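You operate a simulated robot arm through the tools that you are given. There is no shell and no other tool.

Carry out the task below with a simulated robot arm. There is one attempt and no reset: what you move stays moved.

TASK
Put things in order on the belt past the gate. At the end: the cream test tile (marked "Dobbrel") from the belt past the gate stands where the blue sponge stood; the blue sponge stands where the grey grease tin stood; the grey grease tin stands where the beige half brick (carton) stood; the beige half brick from the belt past the gate is on the brown saucer; whatever was shut is shut again. Leave all else as you found it, and nothing knocked over. Set down upright: half brick.

The check looks at the end state, three seconds after you hand in, the way a careful person would. Anything else that was tipped, shoved, dropped, spilled or broken makes it a failure.

THE ROBOT
A 6-joint arm with a two-finger parallel gripper, fixed in place. Base frame: the origin is at the foot of the arm, x ahead of it, y to its left, z up; the work surface is at about z = 0.82. Readings come in m, degrees, newtons and seconds.
With the tool pointing down near the work surface it reaches from about 0.26 to 0.68 m from the base axis. Its first joint turns from -66.0 to 66.0 degrees. Payload 2.9 kg.
The tool frame sits at the grasp point between the pads (the TCP): z along the fingers, y along the line on which they close. The tips reach 0.03 m beyond it. Largest opening 0.11 m; finger width 0.02, thickness 0.01; the body of the gripper, 0.048 by 0.112 m, starts 0.055 m behind the TCP.
Orientation is that of the tool frame in the base frame, as a unit quaternion [x, y, z, w]. With the fingers straight down and closing along the base's y, the tool's x points along the base's -x, its y along +y and its z along -z.

THE INTERFACE
- The arm moves only by the tool play_rows. Its argument "deltas" is a list of rows, each a list of 3 entries, a list of its own where there are three numbers: the shift along the tool's x, y, z in m, then the turn, a rotation vector about the tool's x, y, z in degrees, then the opening, from 0 (shut) to 1 (fully open). In form: [[[dx, dy, dz], [wx, wy, wz], jaw], ...]. A call has 1 to 20 rows; each row is the pose to reach, as a shift and turn from the pose commanded when the call began, along the tool's axes at that moment. Rows are played at 5 a second. More than 0.05 m and 8.6 degrees between two rows, or a gripper value outside its range, and nothing of the call is played. Where a pose cannot be reached the arm comes as near as it can. A force on the tool above 40 N (or 10 N above the force at the start of the call, whichever is more), or a blocked arm, ends the call early, and 0.2 s more pass. Each finger travels about 0.108 m/s and halts on what it meets, pressing with about 43 N; the grip force reading is that of the motor and also rises with nothing between the fingers. The clock runs only during rows and for 0.2 s after the last one: add rows that repeat a pose to give the fingers time. It gives the time, the measured TCP pose, the force on the tool (base axes), the opening and the grip force at its end, in the units of the frame above (readings bear some noise), with the torque about the TCP (base axes, N m) and any sound that the robot's microphone picked up, and new pictures: "show" is both (left out), scene, wrist or none.
- Cameras (640 x 400 px; columns grow to the right, rows downward): "scene" is fixed at [0.091, 0.4491, 1.3765]; the picture's right is [-0.59, -0.81, 0.00], its down [-0.52, 0.38, -0.76] and it looks along [0.62, -0.45, -0.65] (base axes); focal length 291 px, centre (320, 200). "wrist" rides on the gripper at [0.072, 0.017, -0.103] in the tool frame; the picture's right is [-0.23, 0.97, 0.00], its down [-0.76, -0.18, -0.62] and it looks along [-0.61, -0.14, 0.78] (tool axes); focal length 222 px, centre (320, 200). There is no depth. A picture from a camera that has moved, and an enlarged one, comes with that camera's place and axes in the base frame and with its lens.
- zoom(camera, box): a new picture of the part [left, top, right, bottom] of that camera's present view, enlarged. No time passes.
- job_done(): hands the job in; it is judged then, once.

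Nothing tells you positions but the pictures and the camera data. Unless the task says otherwise, let go and move clear before handing in.

The tools are called as a command line: name --argument value ..., lists and objects as JSON in quotes. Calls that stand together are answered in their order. play_rows: Moves the arm, as the interface text tells. Its arguments: {"type":"object","properties":{"deltas":{"type":"array","items":{"type":"array"}},"show":{"type":"string","enum":["both","scene","wrist","none"]}},"required":["deltas"]} The other tools are called the same way: zoom (camera, box) takes an enlarged picture of a part of a camera's view; job_done () hands the job in.

At the start:

```text
clock: 0.0
ee_pos: [0.5067, -0.0104, 1.1272]
orientation: [0.0, 1.0, 0.0, 0.0]
wrist_force: [-0.3, 0.6, -0.8]
wrist_torque: [0.02, -0.02, 0.02]
gripper_width: 0.1102
gripper_force: 0.0
```

scene: 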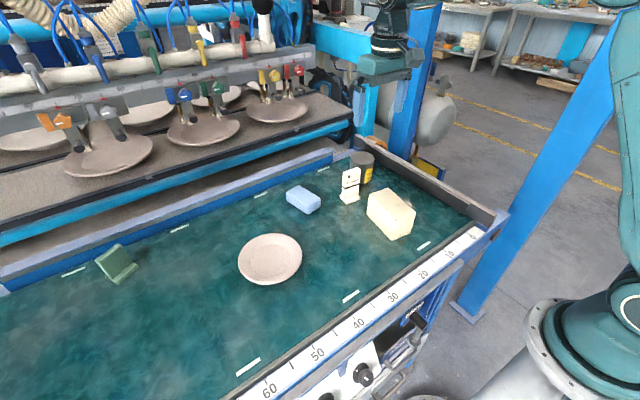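
wrist: 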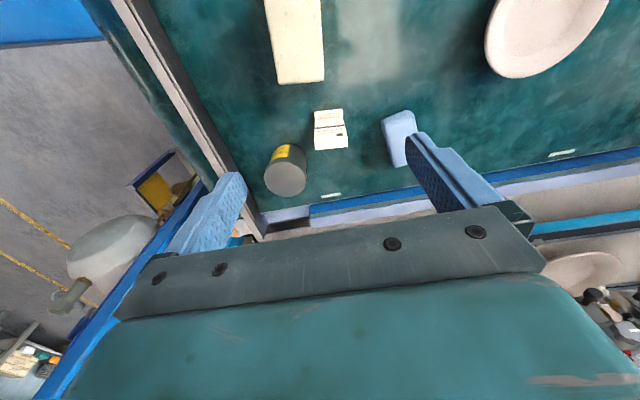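

I see a green-blue belt with a blue sponge, a cream test tile, a grey tin with a yellow label, a beige half brick, a brown saucer and a green thing. I'll take closer looks before moving anything.

zoom --camera "scene" --box '[230, 130, 450, 300]'

zoom --camera "wrist" --box '[230, 0, 450, 220]'

zoom --camera "scene" --box '[0, 0, 640, 400]'

zoom --camera "scene" --box '[60, 220, 180, 310]'

```text
2.35 times, centred on (340, 215) of scene
camera zoom: at [0.091, 0.4491, 1.3765], right [-0.59, -0.81, 0.0], down [-0.52, 0.38, -0.76], along [0.62, -0.45, -0.65], focal length 685 px, centre (273, 165)
```

zoom: 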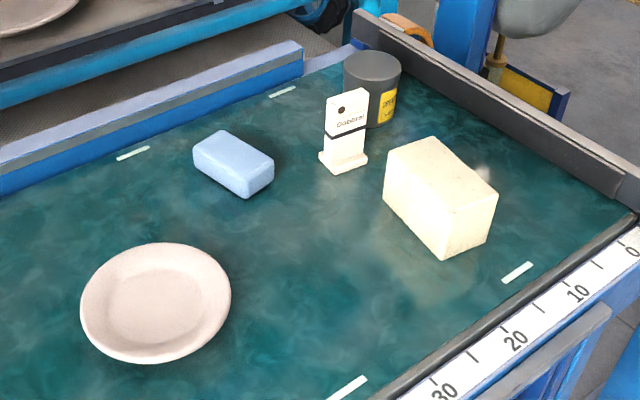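

```text
1.82 times, centred on (340, 110) of wrist
camera zoom: at [0.4352, 0.007, 1.2299], right [0.23, 0.97, 0.0], down [0.76, -0.18, 0.62], along [0.61, -0.14, -0.78], focal length 404 px, centre (284, 364)
```

zoom: 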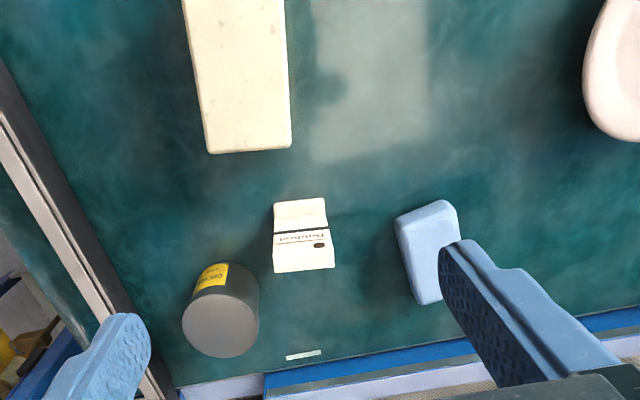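

```text
1.00 times, centred on (320, 200) of scene (not enlarged: the box is as wide or as high as the picture)
camera zoom: at [0.091, 0.4491, 1.3765], right [-0.59, -0.81, 0.0], down [-0.52, 0.38, -0.76], along [0.62, -0.45, -0.65], focal length 291 px, centre (320, 200)
```

zoom: 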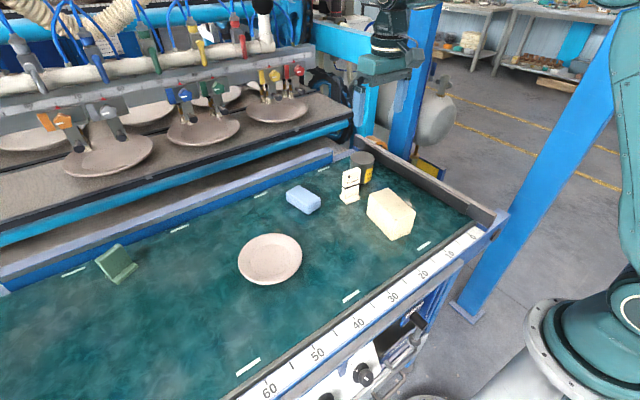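

```text
4.44 times, centred on (120, 265) of scene
camera zoom: at [0.091, 0.4491, 1.3765], right [-0.59, -0.81, 0.0], down [-0.52, 0.38, -0.76], along [0.62, -0.45, -0.65], focal length 1294 px, centre (1209, -89)
```

zoom: 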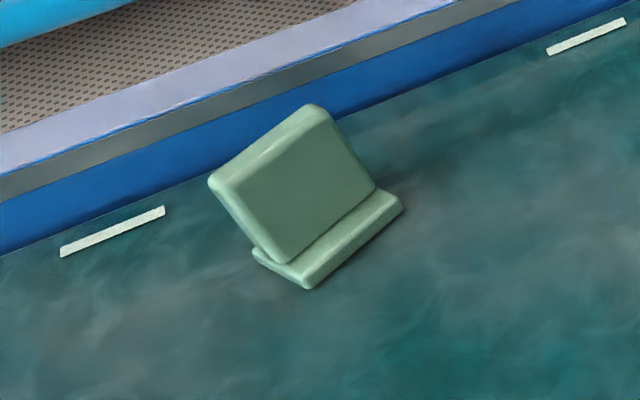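

The cyclic order is brick → saucer, tin → brick's spot, sponge → tin's spot, tile → sponge's spot. First I estimate brick near (0.435,-0.034), tin near (0.624,-0.096), tile near (0.575,-0.012), sponge near (0.638,0.11) and saucer near (0.509,0.289). I'll pull the arm back to get a second view that fixes these.

play_rows --deltas '[[[0.04, 0, 0], [0, 0, 0], 1], [[0.08, 0, 0], [0, 0, 0], 1], [[0.12, 0, 0], [0, 0, 0], 1], [[0.16, 0, 0], [0, 0, 0], 1], [[0.19, 0, 0], [0, 0, 0], 1], [[0.19, 0, 0], [0, 0, 0], 1]]'

zoom --camera "scene" --box '[280, 140, 430, 250]'

zoom --camera "scene" --box '[310, 145, 400, 215]'

```text
clock: 1.4
ee_pos: [0.3181, -0.0097, 1.1269]
orientation: [0.0, 1.0, 0.0, 0.0]
wrist_force: [-0.4, 0.3, -0.6]
wrist_torque: [0.01, 0.0, 0.0]
gripper_width: 0.1099
gripper_force: 0.0
camera wrist: at [0.2465, 0.0084, 1.2291], right [0.23, 0.97, 0.0], down [0.76, -0.18, 0.62], along [0.61, -0.14, -0.78], focal length 222 px, centre (320, 200)
```

scene: 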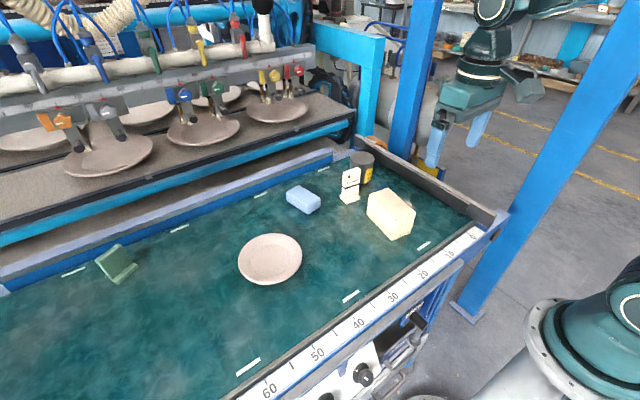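
wrist: 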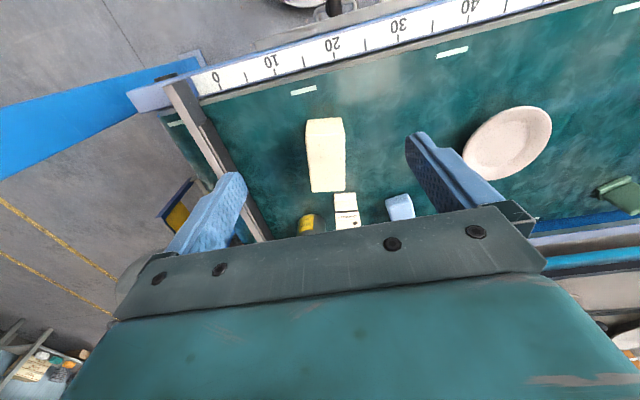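

```text
3.64 times, centred on (355, 195) of scene
camera zoom: at [0.0909, 0.4491, 1.3765], right [-0.59, -0.81, 0.0], down [-0.52, 0.38, -0.76], along [0.62, -0.45, -0.65], focal length 1058 px, centre (193, 218)
```

zoom: 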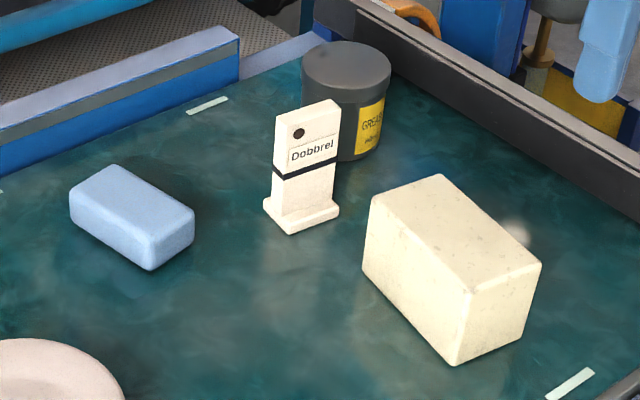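

```text
5.71 times, centred on (355, 180) of scene
camera zoom: at [0.0909, 0.4491, 1.3765], right [-0.59, -0.81, 0.0], down [-0.52, 0.38, -0.76], along [0.62, -0.45, -0.65], focal length 1663 px, centre (120, 314)
```

zoom: 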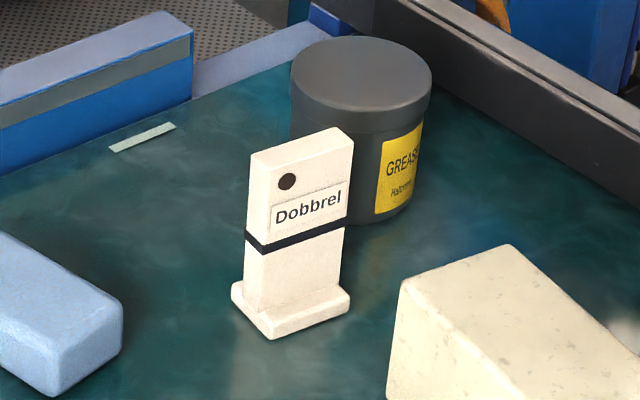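

zoom --camera "wrist" --box '[260, 100, 430, 240]'

zoom --camera "wrist" --box '[420, 80, 580, 200]'

zoom --camera "scene" --box '[220, 210, 330, 300]'

```text
2.86 times, centred on (345, 170) of wrist
camera zoom: at [0.2465, 0.0084, 1.2291], right [0.23, 0.97, 0.0], down [0.76, -0.18, 0.62], along [0.61, -0.14, -0.78], focal length 635 px, centre (249, 286)
```

zoom: 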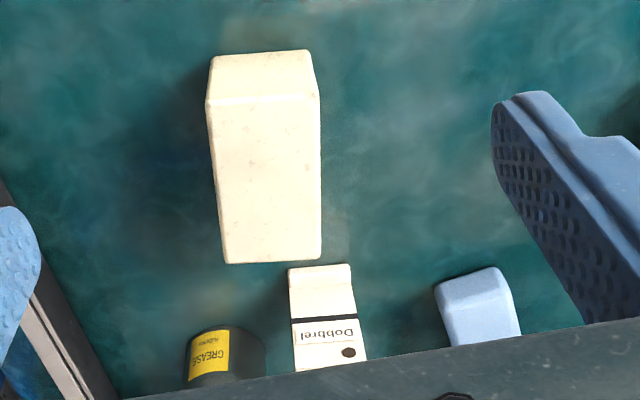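

```text
3.33 times, centred on (500, 140) of wrist
camera zoom: at [0.2465, 0.0084, 1.2291], right [0.23, 0.97, 0.0], down [0.76, -0.18, 0.62], along [0.61, -0.14, -0.78], focal length 740 px, centre (-280, 400)
```

zoom: 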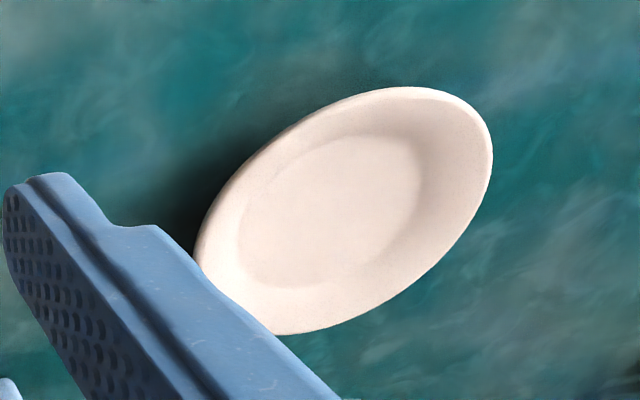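

```text
4.44 times, centred on (275, 255) of scene
camera zoom: at [0.0909, 0.4491, 1.3765], right [-0.59, -0.81, 0.0], down [-0.52, 0.38, -0.76], along [0.62, -0.45, -0.65], focal length 1294 px, centre (520, -44)
```

zoom: 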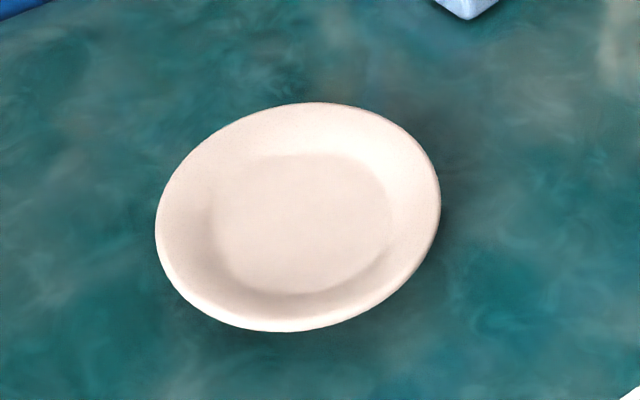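

I'm hovering over the saucer with an empty gripper so that I can locate its centre well before carrying the brick there.

play_rows --deltas '[[[-0.015, 0.042, 0], [0, 0, 0], 1], [[-0.03, 0.084, 0], [0, 0, 0], 1], [[-0.045, 0.126, 0], [0, 0, 0], 1], [[-0.06, 0.168, 0], [0, 0, 0], 1], [[-0.075, 0.21, 0], [0, 0, 0], 1], [[-0.09, 0.252, 0], [0, 0, 0], 1], [[-0.1, 0.29, 0], [0, 0, 0], 1], [[-0.1, 0.29, 0], [0, 0, 0], 1]]'

zoom --camera "wrist" --box '[200, 0, 440, 200]'

```text
clock: 3.2
ee_pos: [0.4171, 0.2804, 1.1267]
orientation: [0.0, 1.0, 0.0, 0.0]
wrist_force: [-0.1, -0.3, -0.3]
wrist_torque: [0.01, 0.0, 0.02]
gripper_width: 0.1101
gripper_force: 0.0
camera wrist: at [0.3455, 0.2976, 1.2293], right [0.23, 0.97, 0.0], down [0.76, -0.18, 0.62], along [0.61, -0.14, -0.78], focal length 222 px, centre (320, 200)
```

scene: 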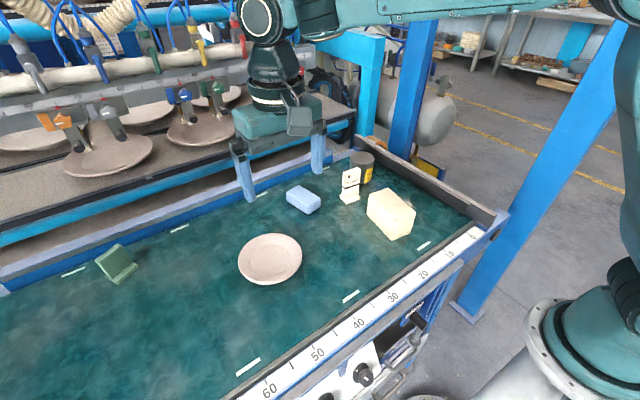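
wrist: 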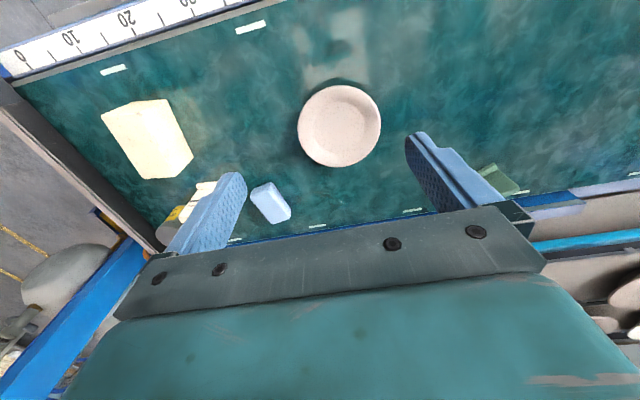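

```text
2.00 times, centred on (320, 100) of wrist
camera zoom: at [0.3455, 0.2976, 1.2293], right [0.23, 0.97, 0.0], down [0.76, -0.18, 0.62], along [0.61, -0.14, -0.78], focal length 444 px, centre (320, 400)
```

zoom: 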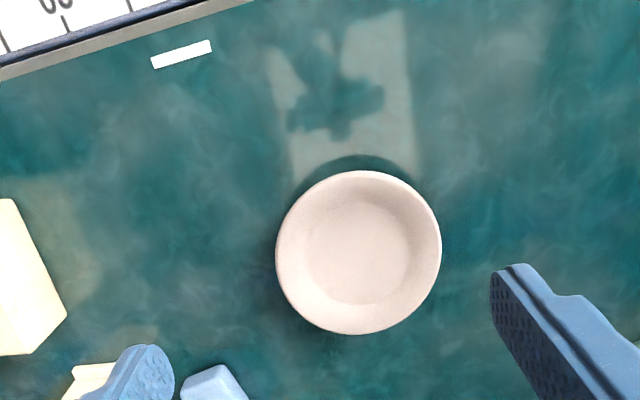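

The saucer centre is near (0.500, 0.296). Now I go above the half brick at about (0.4365,-0.027), turning the gripper 9° to match it, and hover at z≈1.0 to check alignment.

play_rows --deltas '[[[-0.003, -0.044, 0], [0, 0, 2], 1], [[-0.006, -0.088, 0], [0, 0, 4], 1], [[-0.009, -0.132, 0], [0, 0, 6], 1], [[-0.012, -0.176, 0], [0, 0, 8], 1], [[-0.015, -0.22, 0], [0, 0, 9], 1], [[-0.018, -0.264, 0], [0, 0, 9], 1], [[-0.0194, -0.3074, 0], [0, 0, 9], 1], [[-0.0194, -0.3074, 0.04], [0, 0, 9], 1], [[-0.0194, -0.3074, 0.08], [0, 0, 9], 1], [[-0.0194, -0.3074, 0.12], [0, 0, 9], 1], [[-0.0194, -0.3074, 0.12], [0, 0, 9], 1]]'

zoom --camera "wrist" --box '[180, 0, 500, 200]'

zoom --camera "scene" --box '[330, 100, 470, 250]'

```text
clock: 5.6
ee_pos: [0.4374, -0.0271, 1.0078]
orientation: [0.078, 0.997, 0.0, 0.0]
wrist_force: [0.2, 0.0, -0.5]
wrist_torque: [-0.04, -0.01, -0.02]
gripper_width: 0.11
gripper_force: 0.1
camera wrist: at [0.369, 0.0016, 1.1108], right [0.38, 0.93, 0.0], down [0.72, -0.29, 0.62], along [0.58, -0.23, -0.78], focal length 222 px, centre (320, 200)
```

scene: 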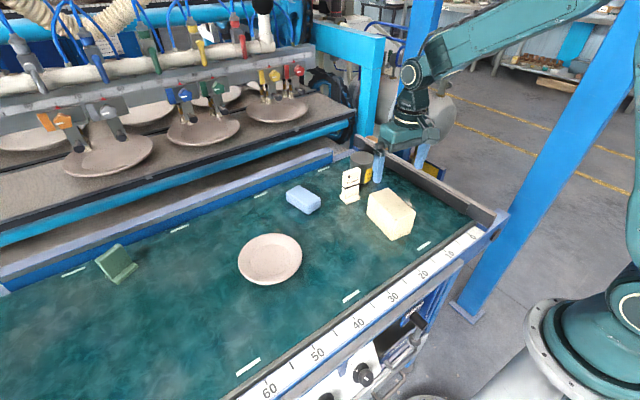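
wrist: 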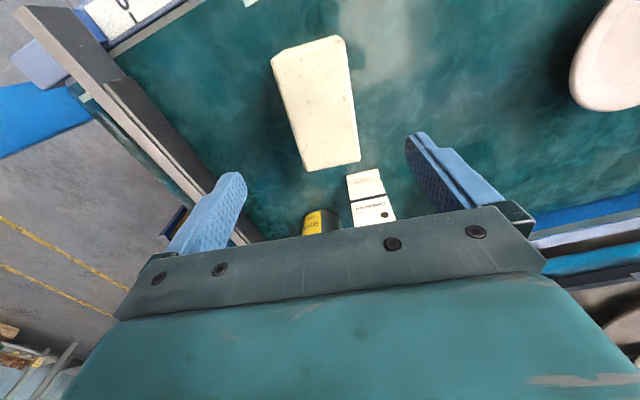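

```text
2.00 times, centred on (340, 100) of wrist
camera zoom: at [0.369, 0.0016, 1.1108], right [0.38, 0.93, 0.0], down [0.72, -0.29, 0.62], along [0.58, -0.23, -0.78], focal length 444 px, centre (280, 400)
```

zoom: 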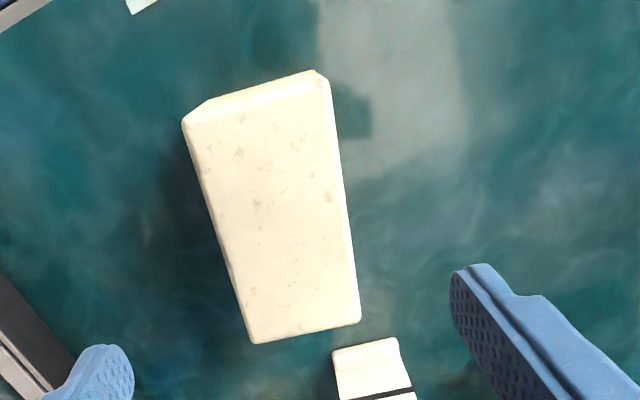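

```text
2.67 times, centred on (400, 175) of scene
camera zoom: at [0.091, 0.4491, 1.3765], right [-0.59, -0.81, 0.0], down [-0.52, 0.38, -0.76], along [0.62, -0.45, -0.65], focal length 776 px, centre (107, 267)
```

zoom: 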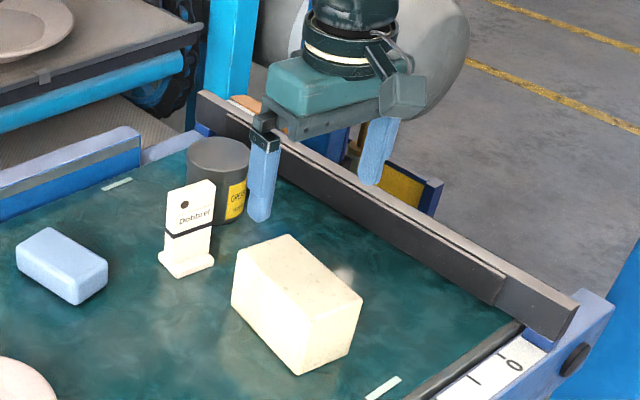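

The brick's top measures centred near (0.436,-0.0235) with yaw −9°, so I shift a few millimetres and descend to z≈0.868 around it, then close.

play_rows --deltas '[[[0.0019, 0.0033, 0.03], [0, 0, 0], 1], [[0.0019, 0.0033, 0.06], [0, 0, 0], 1], [[0.0019, 0.0033, 0.09], [0, 0, 0], 1], [[0.0019, 0.0033, 0.12], [0, 0, 0], 1], [[0.0019, 0.0033, 0.14], [0, 0, 0], 1], [[0.0019, 0.0033, 0.14], [0, 0, 0], 1]]'

zoom --camera "scene" --box '[330, 100, 470, 250]'

```text
clock: 7.0
ee_pos: [0.4357, -0.0244, 0.8673]
orientation: [0.078, 0.997, 0.0, 0.0]
wrist_force: [0.3, 0.8, -0.1]
wrist_torque: [-0.02, 0.0, 0.0]
gripper_width: 0.1101
gripper_force: 0.1
camera wrist: at [0.3677, 0.0043, 0.9697], right [0.38, 0.93, 0.0], down [0.72, -0.29, 0.62], along [0.58, -0.23, -0.78], focal length 222 px, centre (320, 200)
```

scene: 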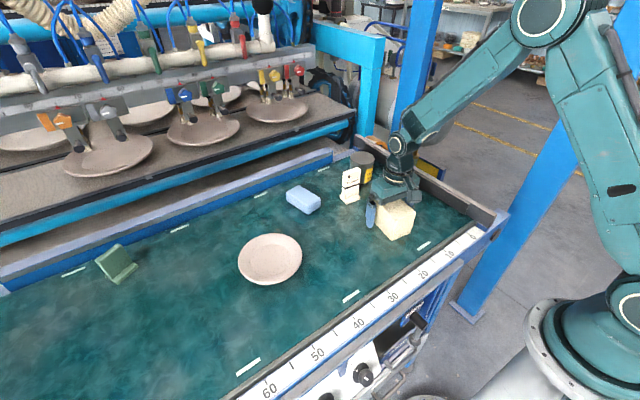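
wrist: 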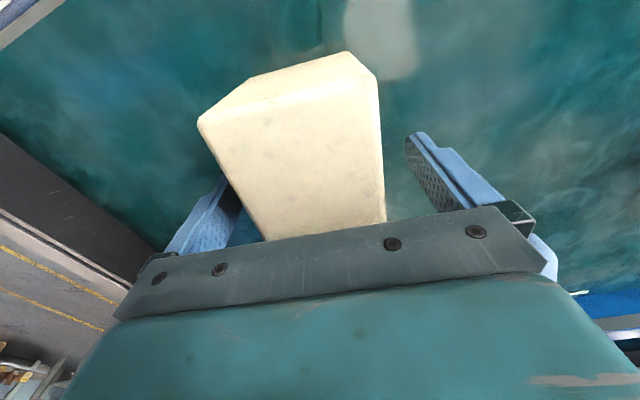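

```text
2.67 times, centred on (400, 175) of scene
camera zoom: at [0.091, 0.4491, 1.3765], right [-0.59, -0.81, 0.0], down [-0.52, 0.38, -0.76], along [0.62, -0.45, -0.65], focal length 776 px, centre (107, 267)
```

zoom: 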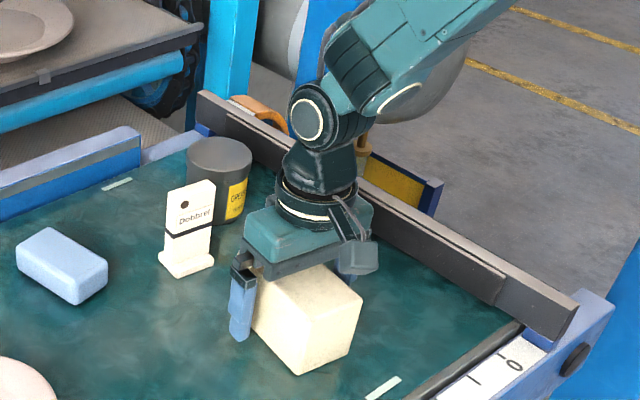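

Both fingers straddle the brick with clearance. I close the gripper.

play_rows --deltas '[[[0, 0, 0], [0, 0, 0], 0.7], [[0, 0, 0], [0, 0, 0], 0.5], [[0, 0, 0], [0, 0, 0], 0.4], [[0, 0, 0], [0, 0, 0], 0.4], [[0, 0, 0], [0, 0, 0], 0.4]]' --show "wrist"

```text
clock: 8.2
ee_pos: [0.4366, -0.0257, 0.8672]
orientation: [0.078, 0.997, -0.001, 0.001]
wrist_force: [0.1, -0.7, 0.0]
wrist_torque: [0.0, 0.0, 0.0]
gripper_width: 0.0637
gripper_force: 42.9
camera wrist: at [0.3678, 0.0044, 0.97], right [0.38, 0.93, 0.0], down [0.72, -0.29, 0.62], along [0.58, -0.23, -0.78], focal length 222 px, centre (320, 200)
```

wrist: 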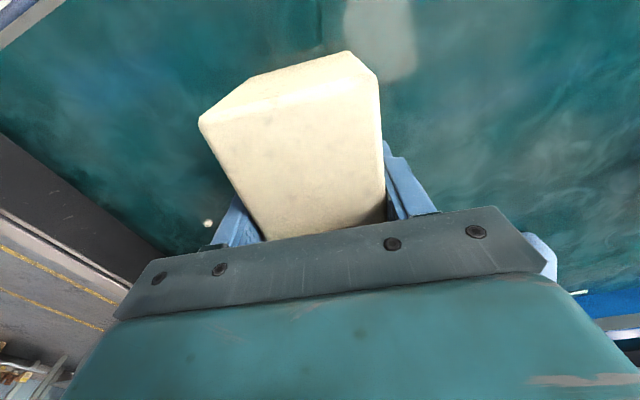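

The brick is gripped (0.064 m wide). I also notice a small pale spot behind it on the belt, so I'll check what it is before lifting.

zoom --camera "wrist" --box '[150, 180, 270, 255]'

zoom --camera "scene" --box '[370, 170, 450, 240]'

```text
5.33 times, centred on (210, 218) of wrist
camera zoom: at [0.3678, 0.0044, 0.97], right [0.38, 0.93, 0.0], down [0.72, -0.29, 0.62], along [0.58, -0.23, -0.78], focal length 1185 px, centre (907, 107)
```

zoom: 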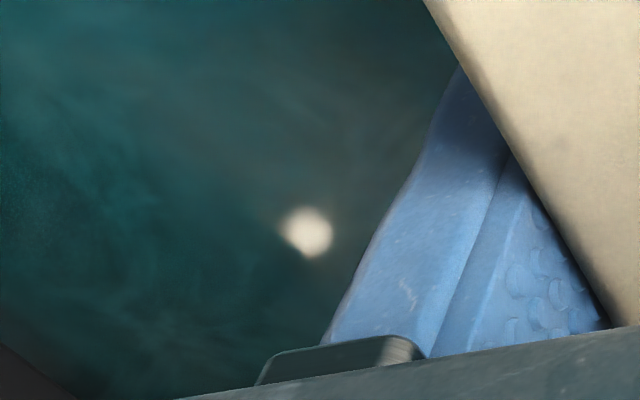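

```text
5.71 times, centred on (410, 205) of scene
camera zoom: at [0.091, 0.4491, 1.3765], right [-0.59, -0.81, 0.0], down [-0.52, 0.38, -0.76], along [0.62, -0.45, -0.65], focal length 1663 px, centre (-194, 171)
```

zoom: 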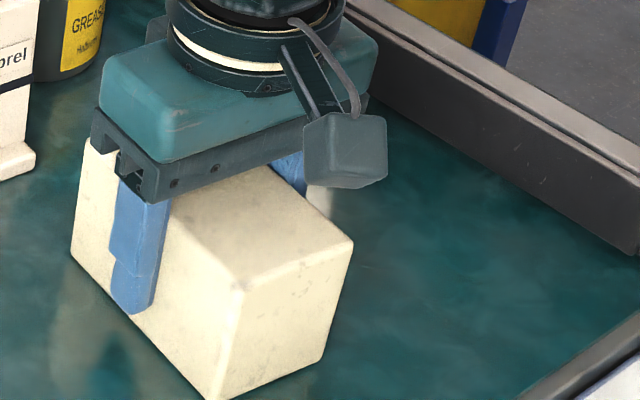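

That spot is just a lamp glare on the belt. I lift the brick straight up and carry it to above the saucer.

play_rows --deltas '[[[0, 0, -0.01], [0, 0, 0], 0.4], [[0, 0, -0.03], [0, 0, 0], 0.4], [[0, 0, -0.06], [0, 0, 0], 0.4], [[0, 0, -0.09], [0, 0, 0], 0.4], [[0, 0, -0.12], [0, 0, 0], 0.4], [[-0.001, 0.03, -0.12], [0, 0, 0], 0.4], [[-0.003, 0.07, -0.12], [0, 0, 0], 0.4], [[-0.0045, 0.11, -0.12], [0, 0, 0], 0.4], [[-0.006, 0.15, -0.12], [0, 0, 0], 0.4], [[-0.008, 0.19, -0.12], [0, 0, 0], 0.4], [[-0.0095, 0.23, -0.12], [0, 0, 0], 0.4], [[-0.011, 0.27, -0.12], [0, 0, 0], 0.4], [[-0.0125, 0.305, -0.12], [0, 0, 0], 0.4], [[-0.0132, 0.3267, -0.12], [0, 0, 0], 0.4], [[-0.0132, 0.3267, -0.12], [0, 0, 0], 0.4], [[-0.0132, 0.3267, -0.12], [0, 0, 0], 0.4]]'

zoom --camera "scene" --box '[200, 120, 360, 300]'

```text
clock: 11.6
ee_pos: [0.4996, 0.2971, 0.9869]
orientation: [0.079, 0.997, -0.001, -0.001]
wrist_force: [0.3, 0.1, -2.4]
wrist_torque: [-0.03, 0.01, 0.0]
gripper_width: 0.0638
gripper_force: 43.3
camera wrist: at [0.4313, 0.3263, 1.09], right [0.38, 0.93, 0.0], down [0.72, -0.29, 0.62], along [0.58, -0.23, -0.78], focal length 222 px, centre (320, 200)
```

scene: 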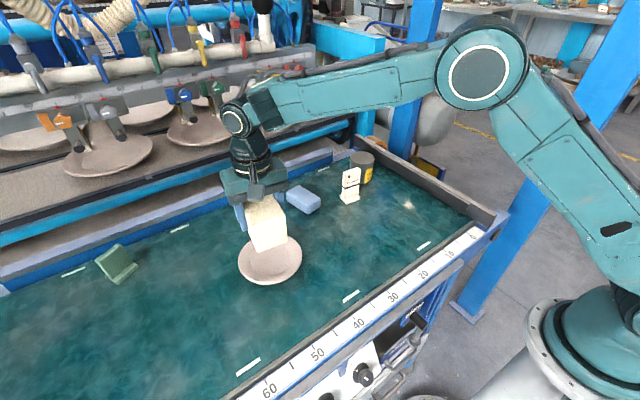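
wrist: 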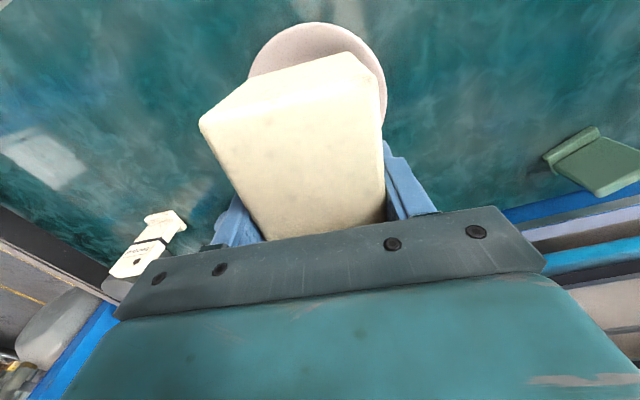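

```text
2.22 times, centred on (280, 210) of scene
camera zoom: at [0.091, 0.4491, 1.3765], right [-0.59, -0.81, 0.0], down [-0.52, 0.38, -0.76], along [0.62, -0.45, -0.65], focal length 647 px, centre (409, 178)
```

zoom: 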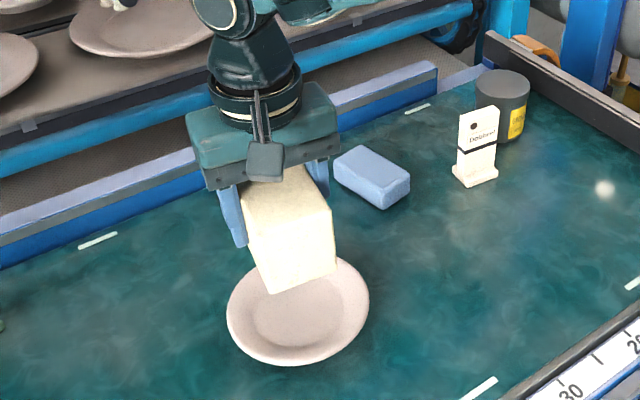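

zoom --camera "wrist" --box '[200, 0, 440, 150]'

zoom --camera "scene" --box '[220, 180, 330, 300]'

```text
2.67 times, centred on (320, 75) of wrist
camera zoom: at [0.4313, 0.3263, 1.09], right [0.38, 0.93, 0.0], down [0.72, -0.29, 0.62], along [0.58, -0.23, -0.78], focal length 592 px, centre (320, 533)
```

zoom: 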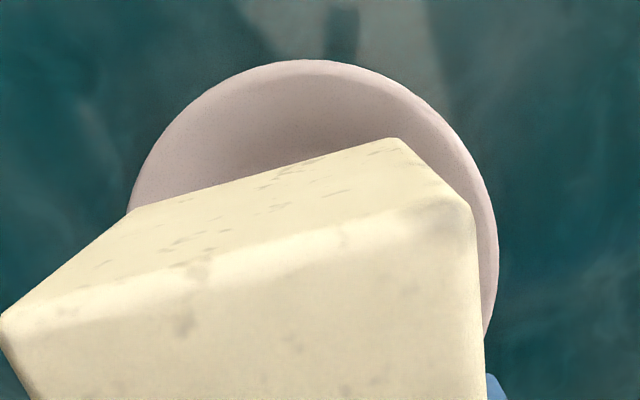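

```text
3.33 times, centred on (275, 240) of scene
camera zoom: at [0.091, 0.4491, 1.3765], right [-0.59, -0.81, 0.0], down [-0.52, 0.38, -0.76], along [0.62, -0.45, -0.65], focal length 970 px, centre (470, 67)
```

zoom: 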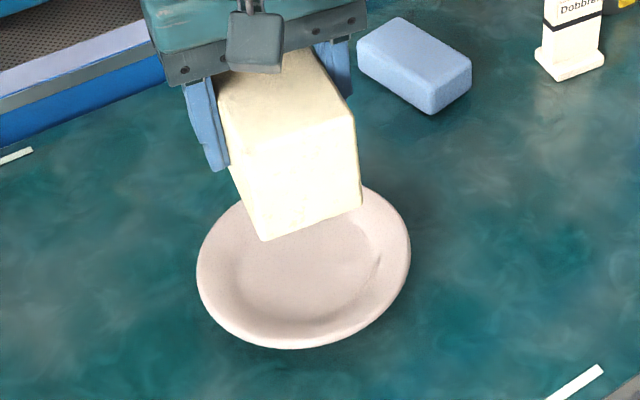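

The saucer rim fits a circle centred at about (0.499, 0.2965), and the brick hangs right over it. I lower quickly to just above, then in fine steps.

play_rows --deltas '[[[0, 0, 0.025], [0, 0, 0], 0.4], [[0, 0, 0.05], [0, 0, 0], 0.4], [[0, 0, 0.07], [0, 0, 0], 0.4], [[0, 0, 0.085], [0, 0, 0], 0.4], [[0, 0, 0.09], [0, 0, 0], 0.4], [[0, 0, 0.09], [0, 0, 0], 0.4]]'

zoom --camera "scene" --box '[220, 180, 330, 300]'

zoom --camera "wrist" --box '[180, 0, 460, 220]'

```text
clock: 13.0
ee_pos: [0.5015, 0.2979, 0.9009]
orientation: [0.079, 0.997, 0.003, 0.005]
wrist_force: [-3.7, -3.8, 31.7]
wrist_torque: [-0.74, -0.59, -0.17]
gripper_width: 0.0637
gripper_force: 42.9
camera wrist: at [0.4316, 0.3267, 1.0036], right [0.38, 0.93, 0.01], down [0.72, -0.3, 0.63], along [0.58, -0.23, -0.78], focal length 222 px, centre (320, 200)
```

scene: 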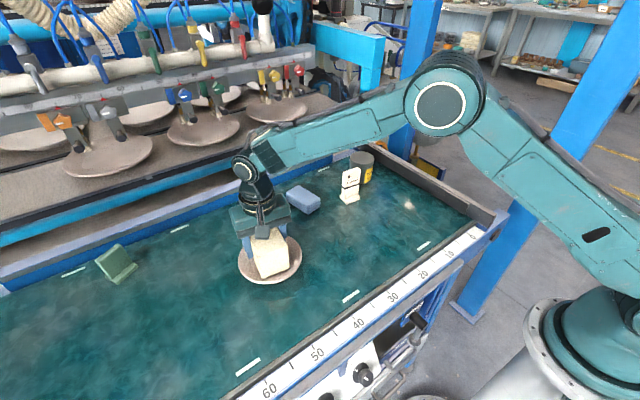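
wrist: 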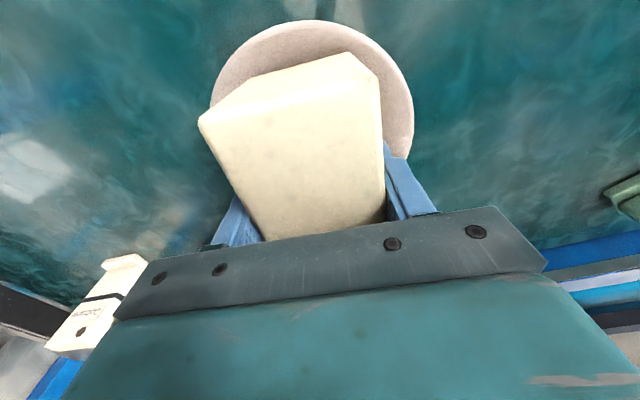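

```text
3.33 times, centred on (275, 240) of scene
camera zoom: at [0.0904, 0.4487, 1.3767], right [-0.59, -0.81, 0.0], down [-0.52, 0.38, -0.76], along [0.62, -0.45, -0.65], focal length 970 px, centre (470, 67)
```

zoom: 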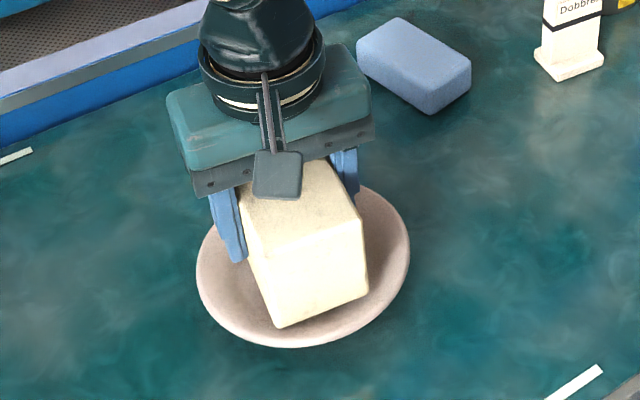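

```text
1.82 times, centred on (320, 110) of wrist
camera zoom: at [0.4316, 0.3267, 1.0036], right [0.38, 0.93, 0.01], down [0.72, -0.3, 0.63], along [0.58, -0.23, -0.78], focal length 404 px, centre (320, 364)
```

zoom: 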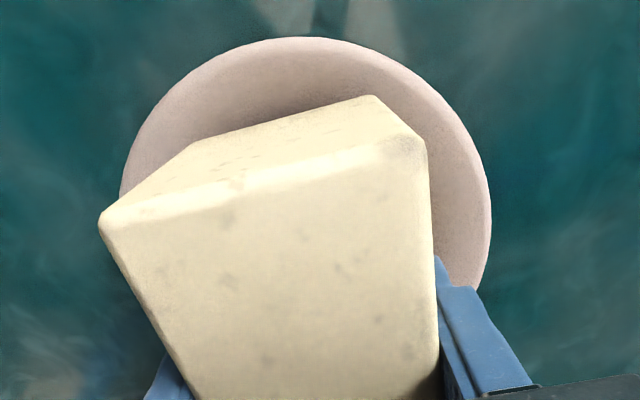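

Contact came higher than expected (brick bottom at about 0.854). Re-triangulating, the saucer's dish is raised (flat ≈0.85, rim ≈0.86) and its centre is nearer (0.490, 0.2975), so the brick is about 1 cm too far out. I lift off, shift by −1 cm in x and look again.

play_rows --deltas '[[[0, 0, -0.005], [0, 0, 0], 0.4], [[0, 0, -0.02], [0, 0, 0], 0.4], [[0, 0, -0.04], [0, 0, 0], 0.4], [[0.005, -0.0008, -0.04], [0, 0, 0], 0.4], [[0.0099, -0.0016, -0.04], [0, 0, 0], 0.4], [[0.0099, -0.0016, -0.04], [0, 0, 0], 0.4], [[0.0099, -0.0016, -0.04], [0, 0, 0], 0.4]]'

zoom --camera "scene" --box '[220, 180, 330, 300]'

zoom --camera "wrist" --box '[180, 0, 460, 220]'

```text
clock: 14.6
ee_pos: [0.4895, 0.2965, 0.9366]
orientation: [0.078, 0.997, 0.0, -0.001]
wrist_force: [0.1, -0.3, -3.4]
wrist_torque: [0.0, 0.03, 0.0]
gripper_width: 0.0636
gripper_force: 42.8
camera wrist: at [0.4211, 0.3256, 1.0399], right [0.38, 0.93, 0.0], down [0.72, -0.29, 0.62], along [0.58, -0.23, -0.78], focal length 222 px, centre (320, 200)
```

scene: 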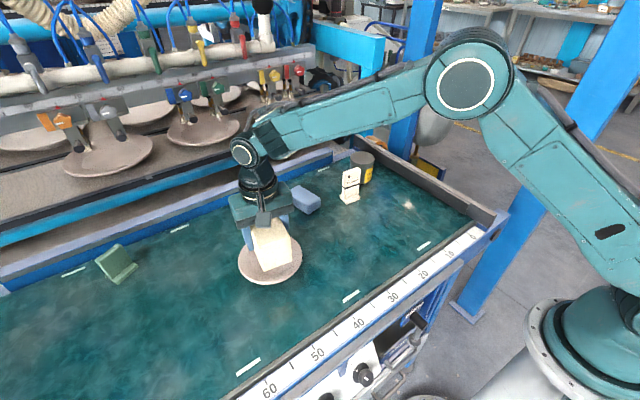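
wrist: 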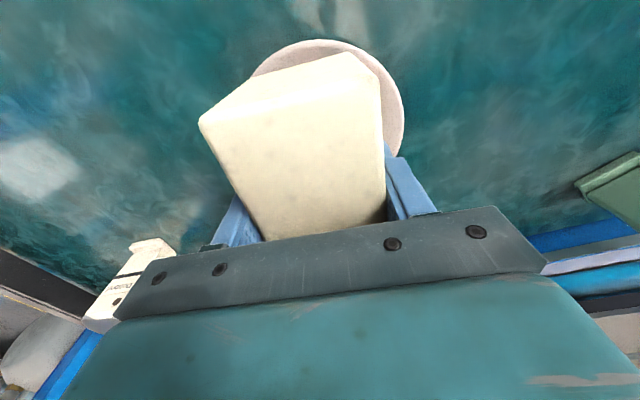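

```text
3.33 times, centred on (275, 240) of scene
camera zoom: at [0.091, 0.4491, 1.3765], right [-0.59, -0.81, 0.0], down [-0.52, 0.38, -0.76], along [0.62, -0.45, -0.65], focal length 970 px, centre (470, 67)
```

zoom: 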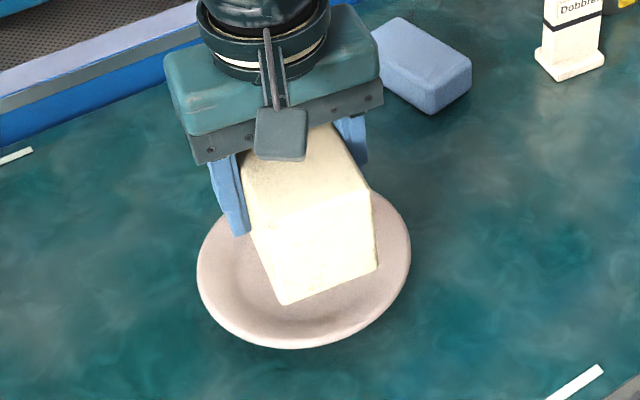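

```text
1.82 times, centred on (320, 110) of wrist
camera zoom: at [0.4211, 0.3256, 1.0399], right [0.38, 0.93, 0.0], down [0.72, -0.29, 0.62], along [0.58, -0.23, -0.78], focal length 404 px, centre (320, 364)
```

zoom: 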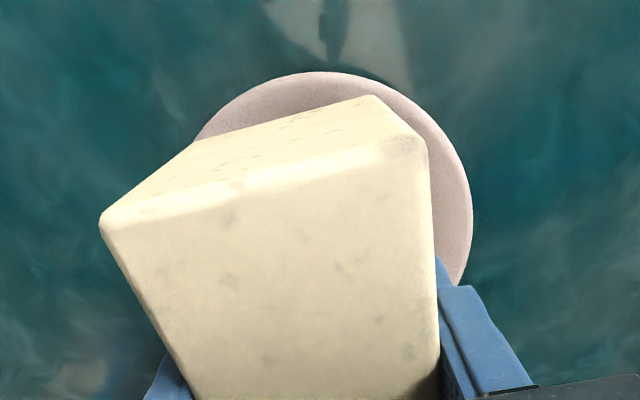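

All views now agree on a saucer centre of about (0.495, 0.295) with the rim at z≈0.857. I shift +5 mm in x and lower slowly.

play_rows --deltas '[[[-0.0057, -0.0006, 0], [0, 0, 0], 0.4], [[-0.0057, -0.0006, 0.01], [0, 0, 0], 0.4], [[-0.0057, -0.0006, 0.02], [0, 0, 0], 0.4], [[-0.0057, -0.0006, 0.027], [0, 0, 0], 0.4], [[-0.0057, -0.0006, 0.029], [0, 0, 0], 0.4], [[-0.0057, -0.0006, 0.029], [0, 0, 0], 0.4]]'

zoom --camera "scene" --box '[220, 180, 330, 300]'

```text
clock: 16.0
ee_pos: [0.4948, 0.2951, 0.9092]
orientation: [0.079, 0.997, 0.0, 0.0]
wrist_force: [-0.7, 0.7, -3.1]
wrist_torque: [-0.01, -0.02, -0.04]
gripper_width: 0.0636
gripper_force: 43.3
camera wrist: at [0.427, 0.3229, 1.0111], right [0.38, 0.93, 0.0], down [0.72, -0.29, 0.62], along [0.58, -0.23, -0.78], focal length 222 px, centre (320, 200)
```

scene: 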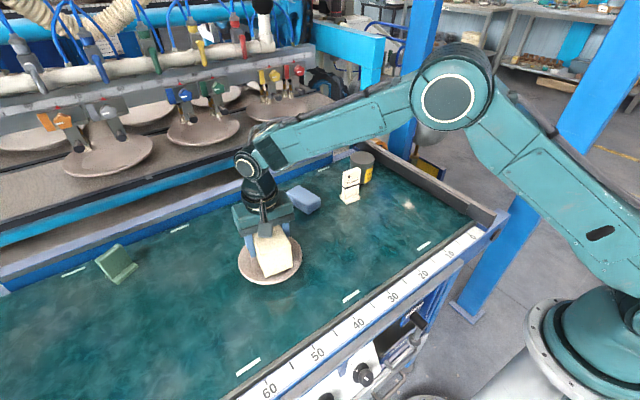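
wrist: 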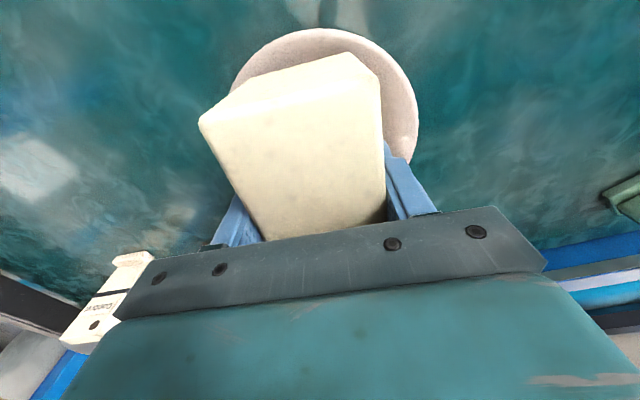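

```text
3.33 times, centred on (275, 240) of scene
camera zoom: at [0.091, 0.4491, 1.3765], right [-0.59, -0.81, 0.0], down [-0.52, 0.38, -0.76], along [0.62, -0.45, -0.65], focal length 970 px, centre (470, 67)
```

zoom: 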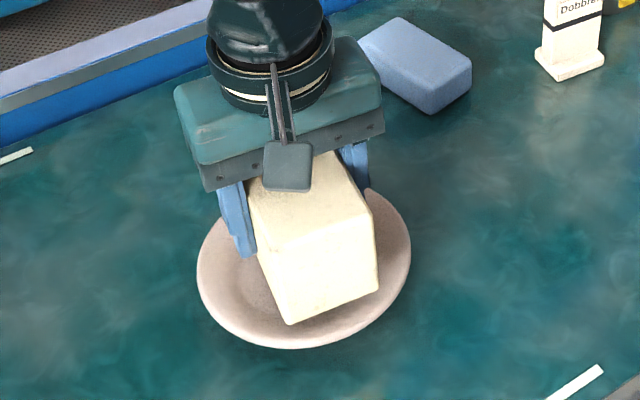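

No contact yet. I continue down in 1–2 mm steps.

play_rows --deltas '[[[0, 0, 0.002], [0, 0, 0], 0.4], [[0, 0, 0.004], [0, 0, 0], 0.4], [[0, 0, 0.006], [0, 0, 0], 0.4], [[0, 0, 0.006], [0, 0, 0], 0.4]]' --show "wrist"

```text
clock: 17.0
ee_pos: [0.4935, 0.2933, 0.9026]
orientation: [0.078, 0.997, 0.0, 0.0]
wrist_force: [0.7, -0.1, -1.0]
wrist_torque: [-0.04, 0.06, -0.02]
gripper_width: 0.0638
gripper_force: 43.1
camera wrist: at [0.4265, 0.3225, 1.0049], right [0.38, 0.93, 0.0], down [0.72, -0.29, 0.62], along [0.58, -0.23, -0.78], focal length 222 px, centre (320, 200)
```

wrist: 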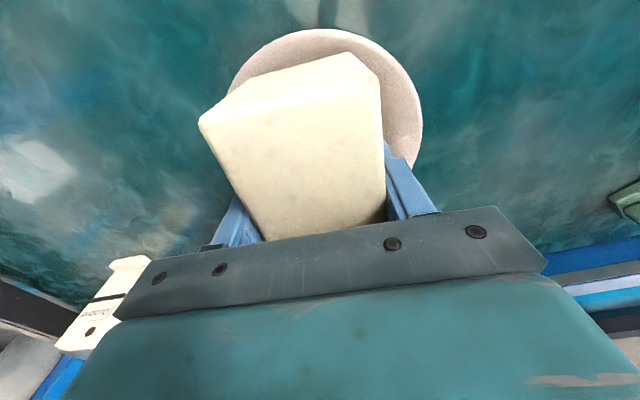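

play_rows --deltas '[[[0, 0, 0.001], [0, 0, 0], 0.4], [[0, 0, 0.002], [0, 0, 0], 0.4], [[0, 0, 0.002], [0, 0, 0], 0.4]]' --show "none"

```text
clock: 17.8
ee_pos: [0.4946, 0.2947, 0.902]
orientation: [0.079, 0.997, 0.001, 0.0]
wrist_force: [1.3, -3.7, 14.3]
wrist_torque: [-0.36, 0.54, 0.09]
gripper_width: 0.0639
gripper_force: 43.4
```

Contact now is on the near side, so the best spot lies between the two trials. I lift 5 mm, shift +2.5 mm in x and +1 mm in y, and touch down again.

play_rows --deltas '[[[0, 0, -0.006], [0, 0, 0], 0.4], [[-0.0023, 0.0014, -0.006], [0, 0, 0], 0.4], [[-0.0023, 0.0014, -0.003], [0, 0, 0], 0.4], [[-0.0023, 0.0014, -0.001], [0, 0, 0], 0.4], [[-0.0023, 0.0014, 0], [0, 0, 0], 0.4], [[-0.0023, 0.0014, 0], [0, 0, 0], 0.4]]' --show "none"

```text
clock: 19.2
ee_pos: [0.4973, 0.2954, 0.9022]
orientation: [0.079, 0.997, 0.001, 0.002]
wrist_force: [-3.2, -1.8, 11.8]
wrist_torque: [-0.1, -0.24, -0.04]
gripper_width: 0.0641
gripper_force: 43.0
```

The load is nearly balanced now. I ease off 1 mm, open the fingers gently, then rise straight up.

play_rows --deltas '[[[0, 0, -0.001], [0, 0, 0], 0.4], [[0, 0, -0.001], [0, 0, 0], 0.6], [[0, 0, -0.001], [0, 0, 0], 0.66], [[0, 0, -0.001], [0, 0, 0], 0.75], [[0, 0, -0.001], [0, 0, 0], 0.8], [[0, 0, -0.001], [0, 0, 0], 0.8]]'

zoom --camera "scene" --box '[220, 180, 330, 300]'

```text
clock: 20.6
ee_pos: [0.4972, 0.2963, 0.9024]
orientation: [0.079, 0.997, -0.001, 0.0]
wrist_force: [-0.5, -0.9, 0.1]
wrist_torque: [0.02, 0.0, -0.02]
gripper_width: 0.0879
gripper_force: 0.0
camera wrist: at [0.4295, 0.3242, 1.0044], right [0.38, 0.93, 0.0], down [0.72, -0.29, 0.62], along [0.58, -0.23, -0.78], focal length 222 px, centre (320, 200)
```

scene: 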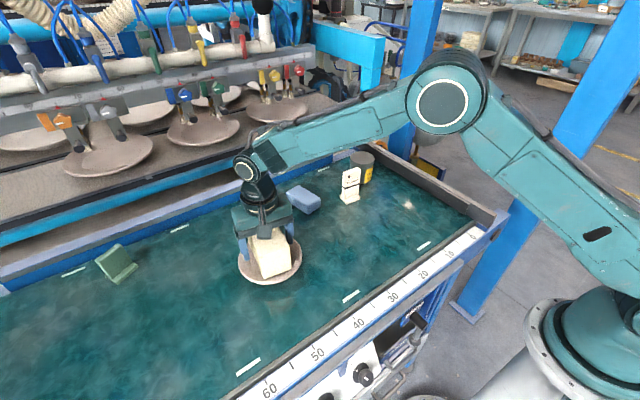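
wrist: 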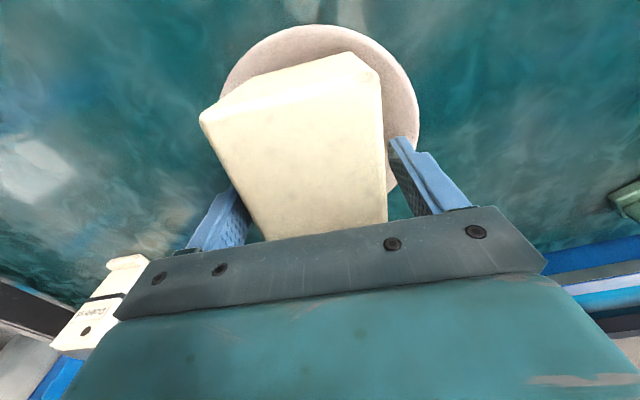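

```text
3.33 times, centred on (275, 240) of scene
camera zoom: at [0.091, 0.4491, 1.3765], right [-0.59, -0.81, 0.0], down [-0.52, 0.38, -0.76], along [0.62, -0.45, -0.65], focal length 970 px, centre (470, 67)
```

zoom: 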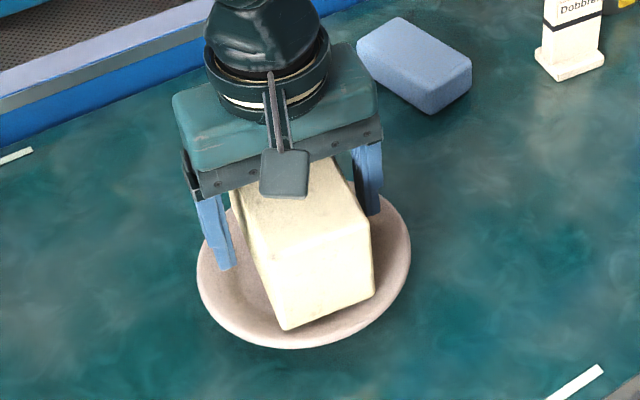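

The brick stands level on the saucer. I rise clear, turn back square, and go look down at the tin and tile from about (0.59,-0.10).

play_rows --deltas '[[[0, 0, -0.02], [0, 0, 0], 0.8], [[0, 0, -0.06], [0, 0, 0], 0.9], [[0, 0, -0.1], [0, 0, 0], 1], [[0, 0, -0.14], [0, 0, 0], 1], [[0, 0, -0.17], [0, 0, 0], 1], [[-0.0154, -0.0377, -0.17], [0, 0, -1], 1], [[-0.0307, -0.0753, -0.17], [0, 0, -2], 1], [[-0.0461, -0.113, -0.17], [0, 0, -3], 1], [[-0.0615, -0.1507, -0.17], [0, 0, -4], 1], [[-0.0769, -0.1884, -0.17], [0, 0, -5], 1], [[-0.0922, -0.226, -0.17], [0, 0, -6], 1], [[-0.1076, -0.2637, -0.17], [0, 0, -7], 1], [[-0.123, -0.3014, -0.17], [0, 0, -8], 1], [[-0.1383, -0.339, -0.17], [0, 0, -9], 1], [[-0.1537, -0.3767, -0.17], [0, 0, -9], 1], [[-0.1537, -0.3767, -0.17], [0, 0, -9], 1]]'

zoom --camera "wrist" --box '[200, 20, 460, 220]'

zoom --camera "scene" --box '[220, 180, 330, 300]'

```text
clock: 24.0
ee_pos: [0.5905, -0.1031, 1.0713]
orientation: [0.001, 1.0, 0.0, 0.0]
wrist_force: [0.3, 0.5, 0.5]
wrist_torque: [0.01, -0.02, 0.01]
gripper_width: 0.1103
gripper_force: 0.1
camera wrist: at [0.5197, -0.0853, 1.1742], right [0.23, 0.97, 0.0], down [0.76, -0.18, 0.62], along [0.61, -0.14, -0.78], focal length 222 px, centre (320, 200)
```

scene: 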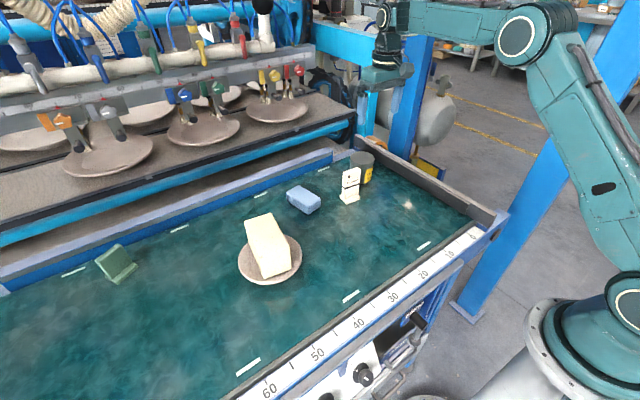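
wrist: 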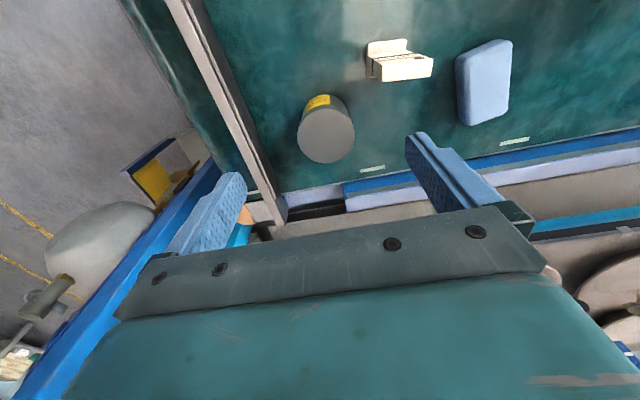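

```text
2.00 times, centred on (330, 120) of wrist
camera zoom: at [0.5197, -0.0853, 1.1742], right [0.23, 0.97, 0.0], down [0.76, -0.18, 0.62], along [0.61, -0.14, -0.78], focal length 444 px, centre (300, 360)
```

zoom: 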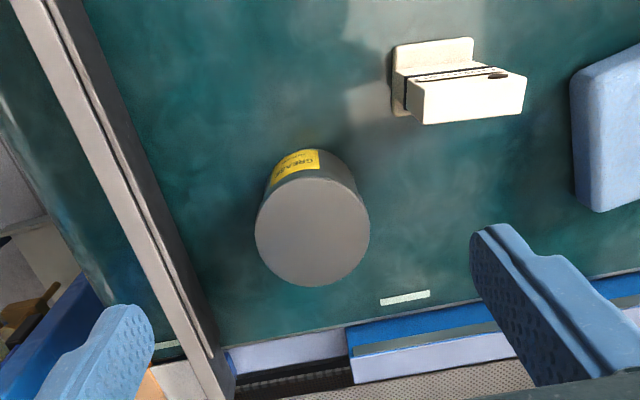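

```text
3.33 times, centred on (275, 240) of scene
camera zoom: at [0.091, 0.449, 1.3765], right [-0.59, -0.81, 0.0], down [-0.52, 0.38, -0.76], along [0.62, -0.45, -0.65], focal length 970 px, centre (470, 67)
```

zoom: 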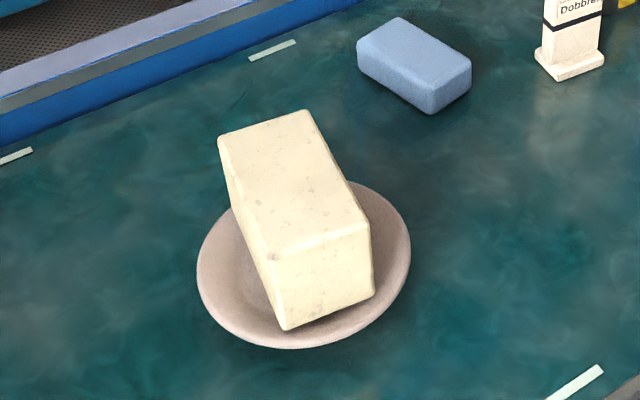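

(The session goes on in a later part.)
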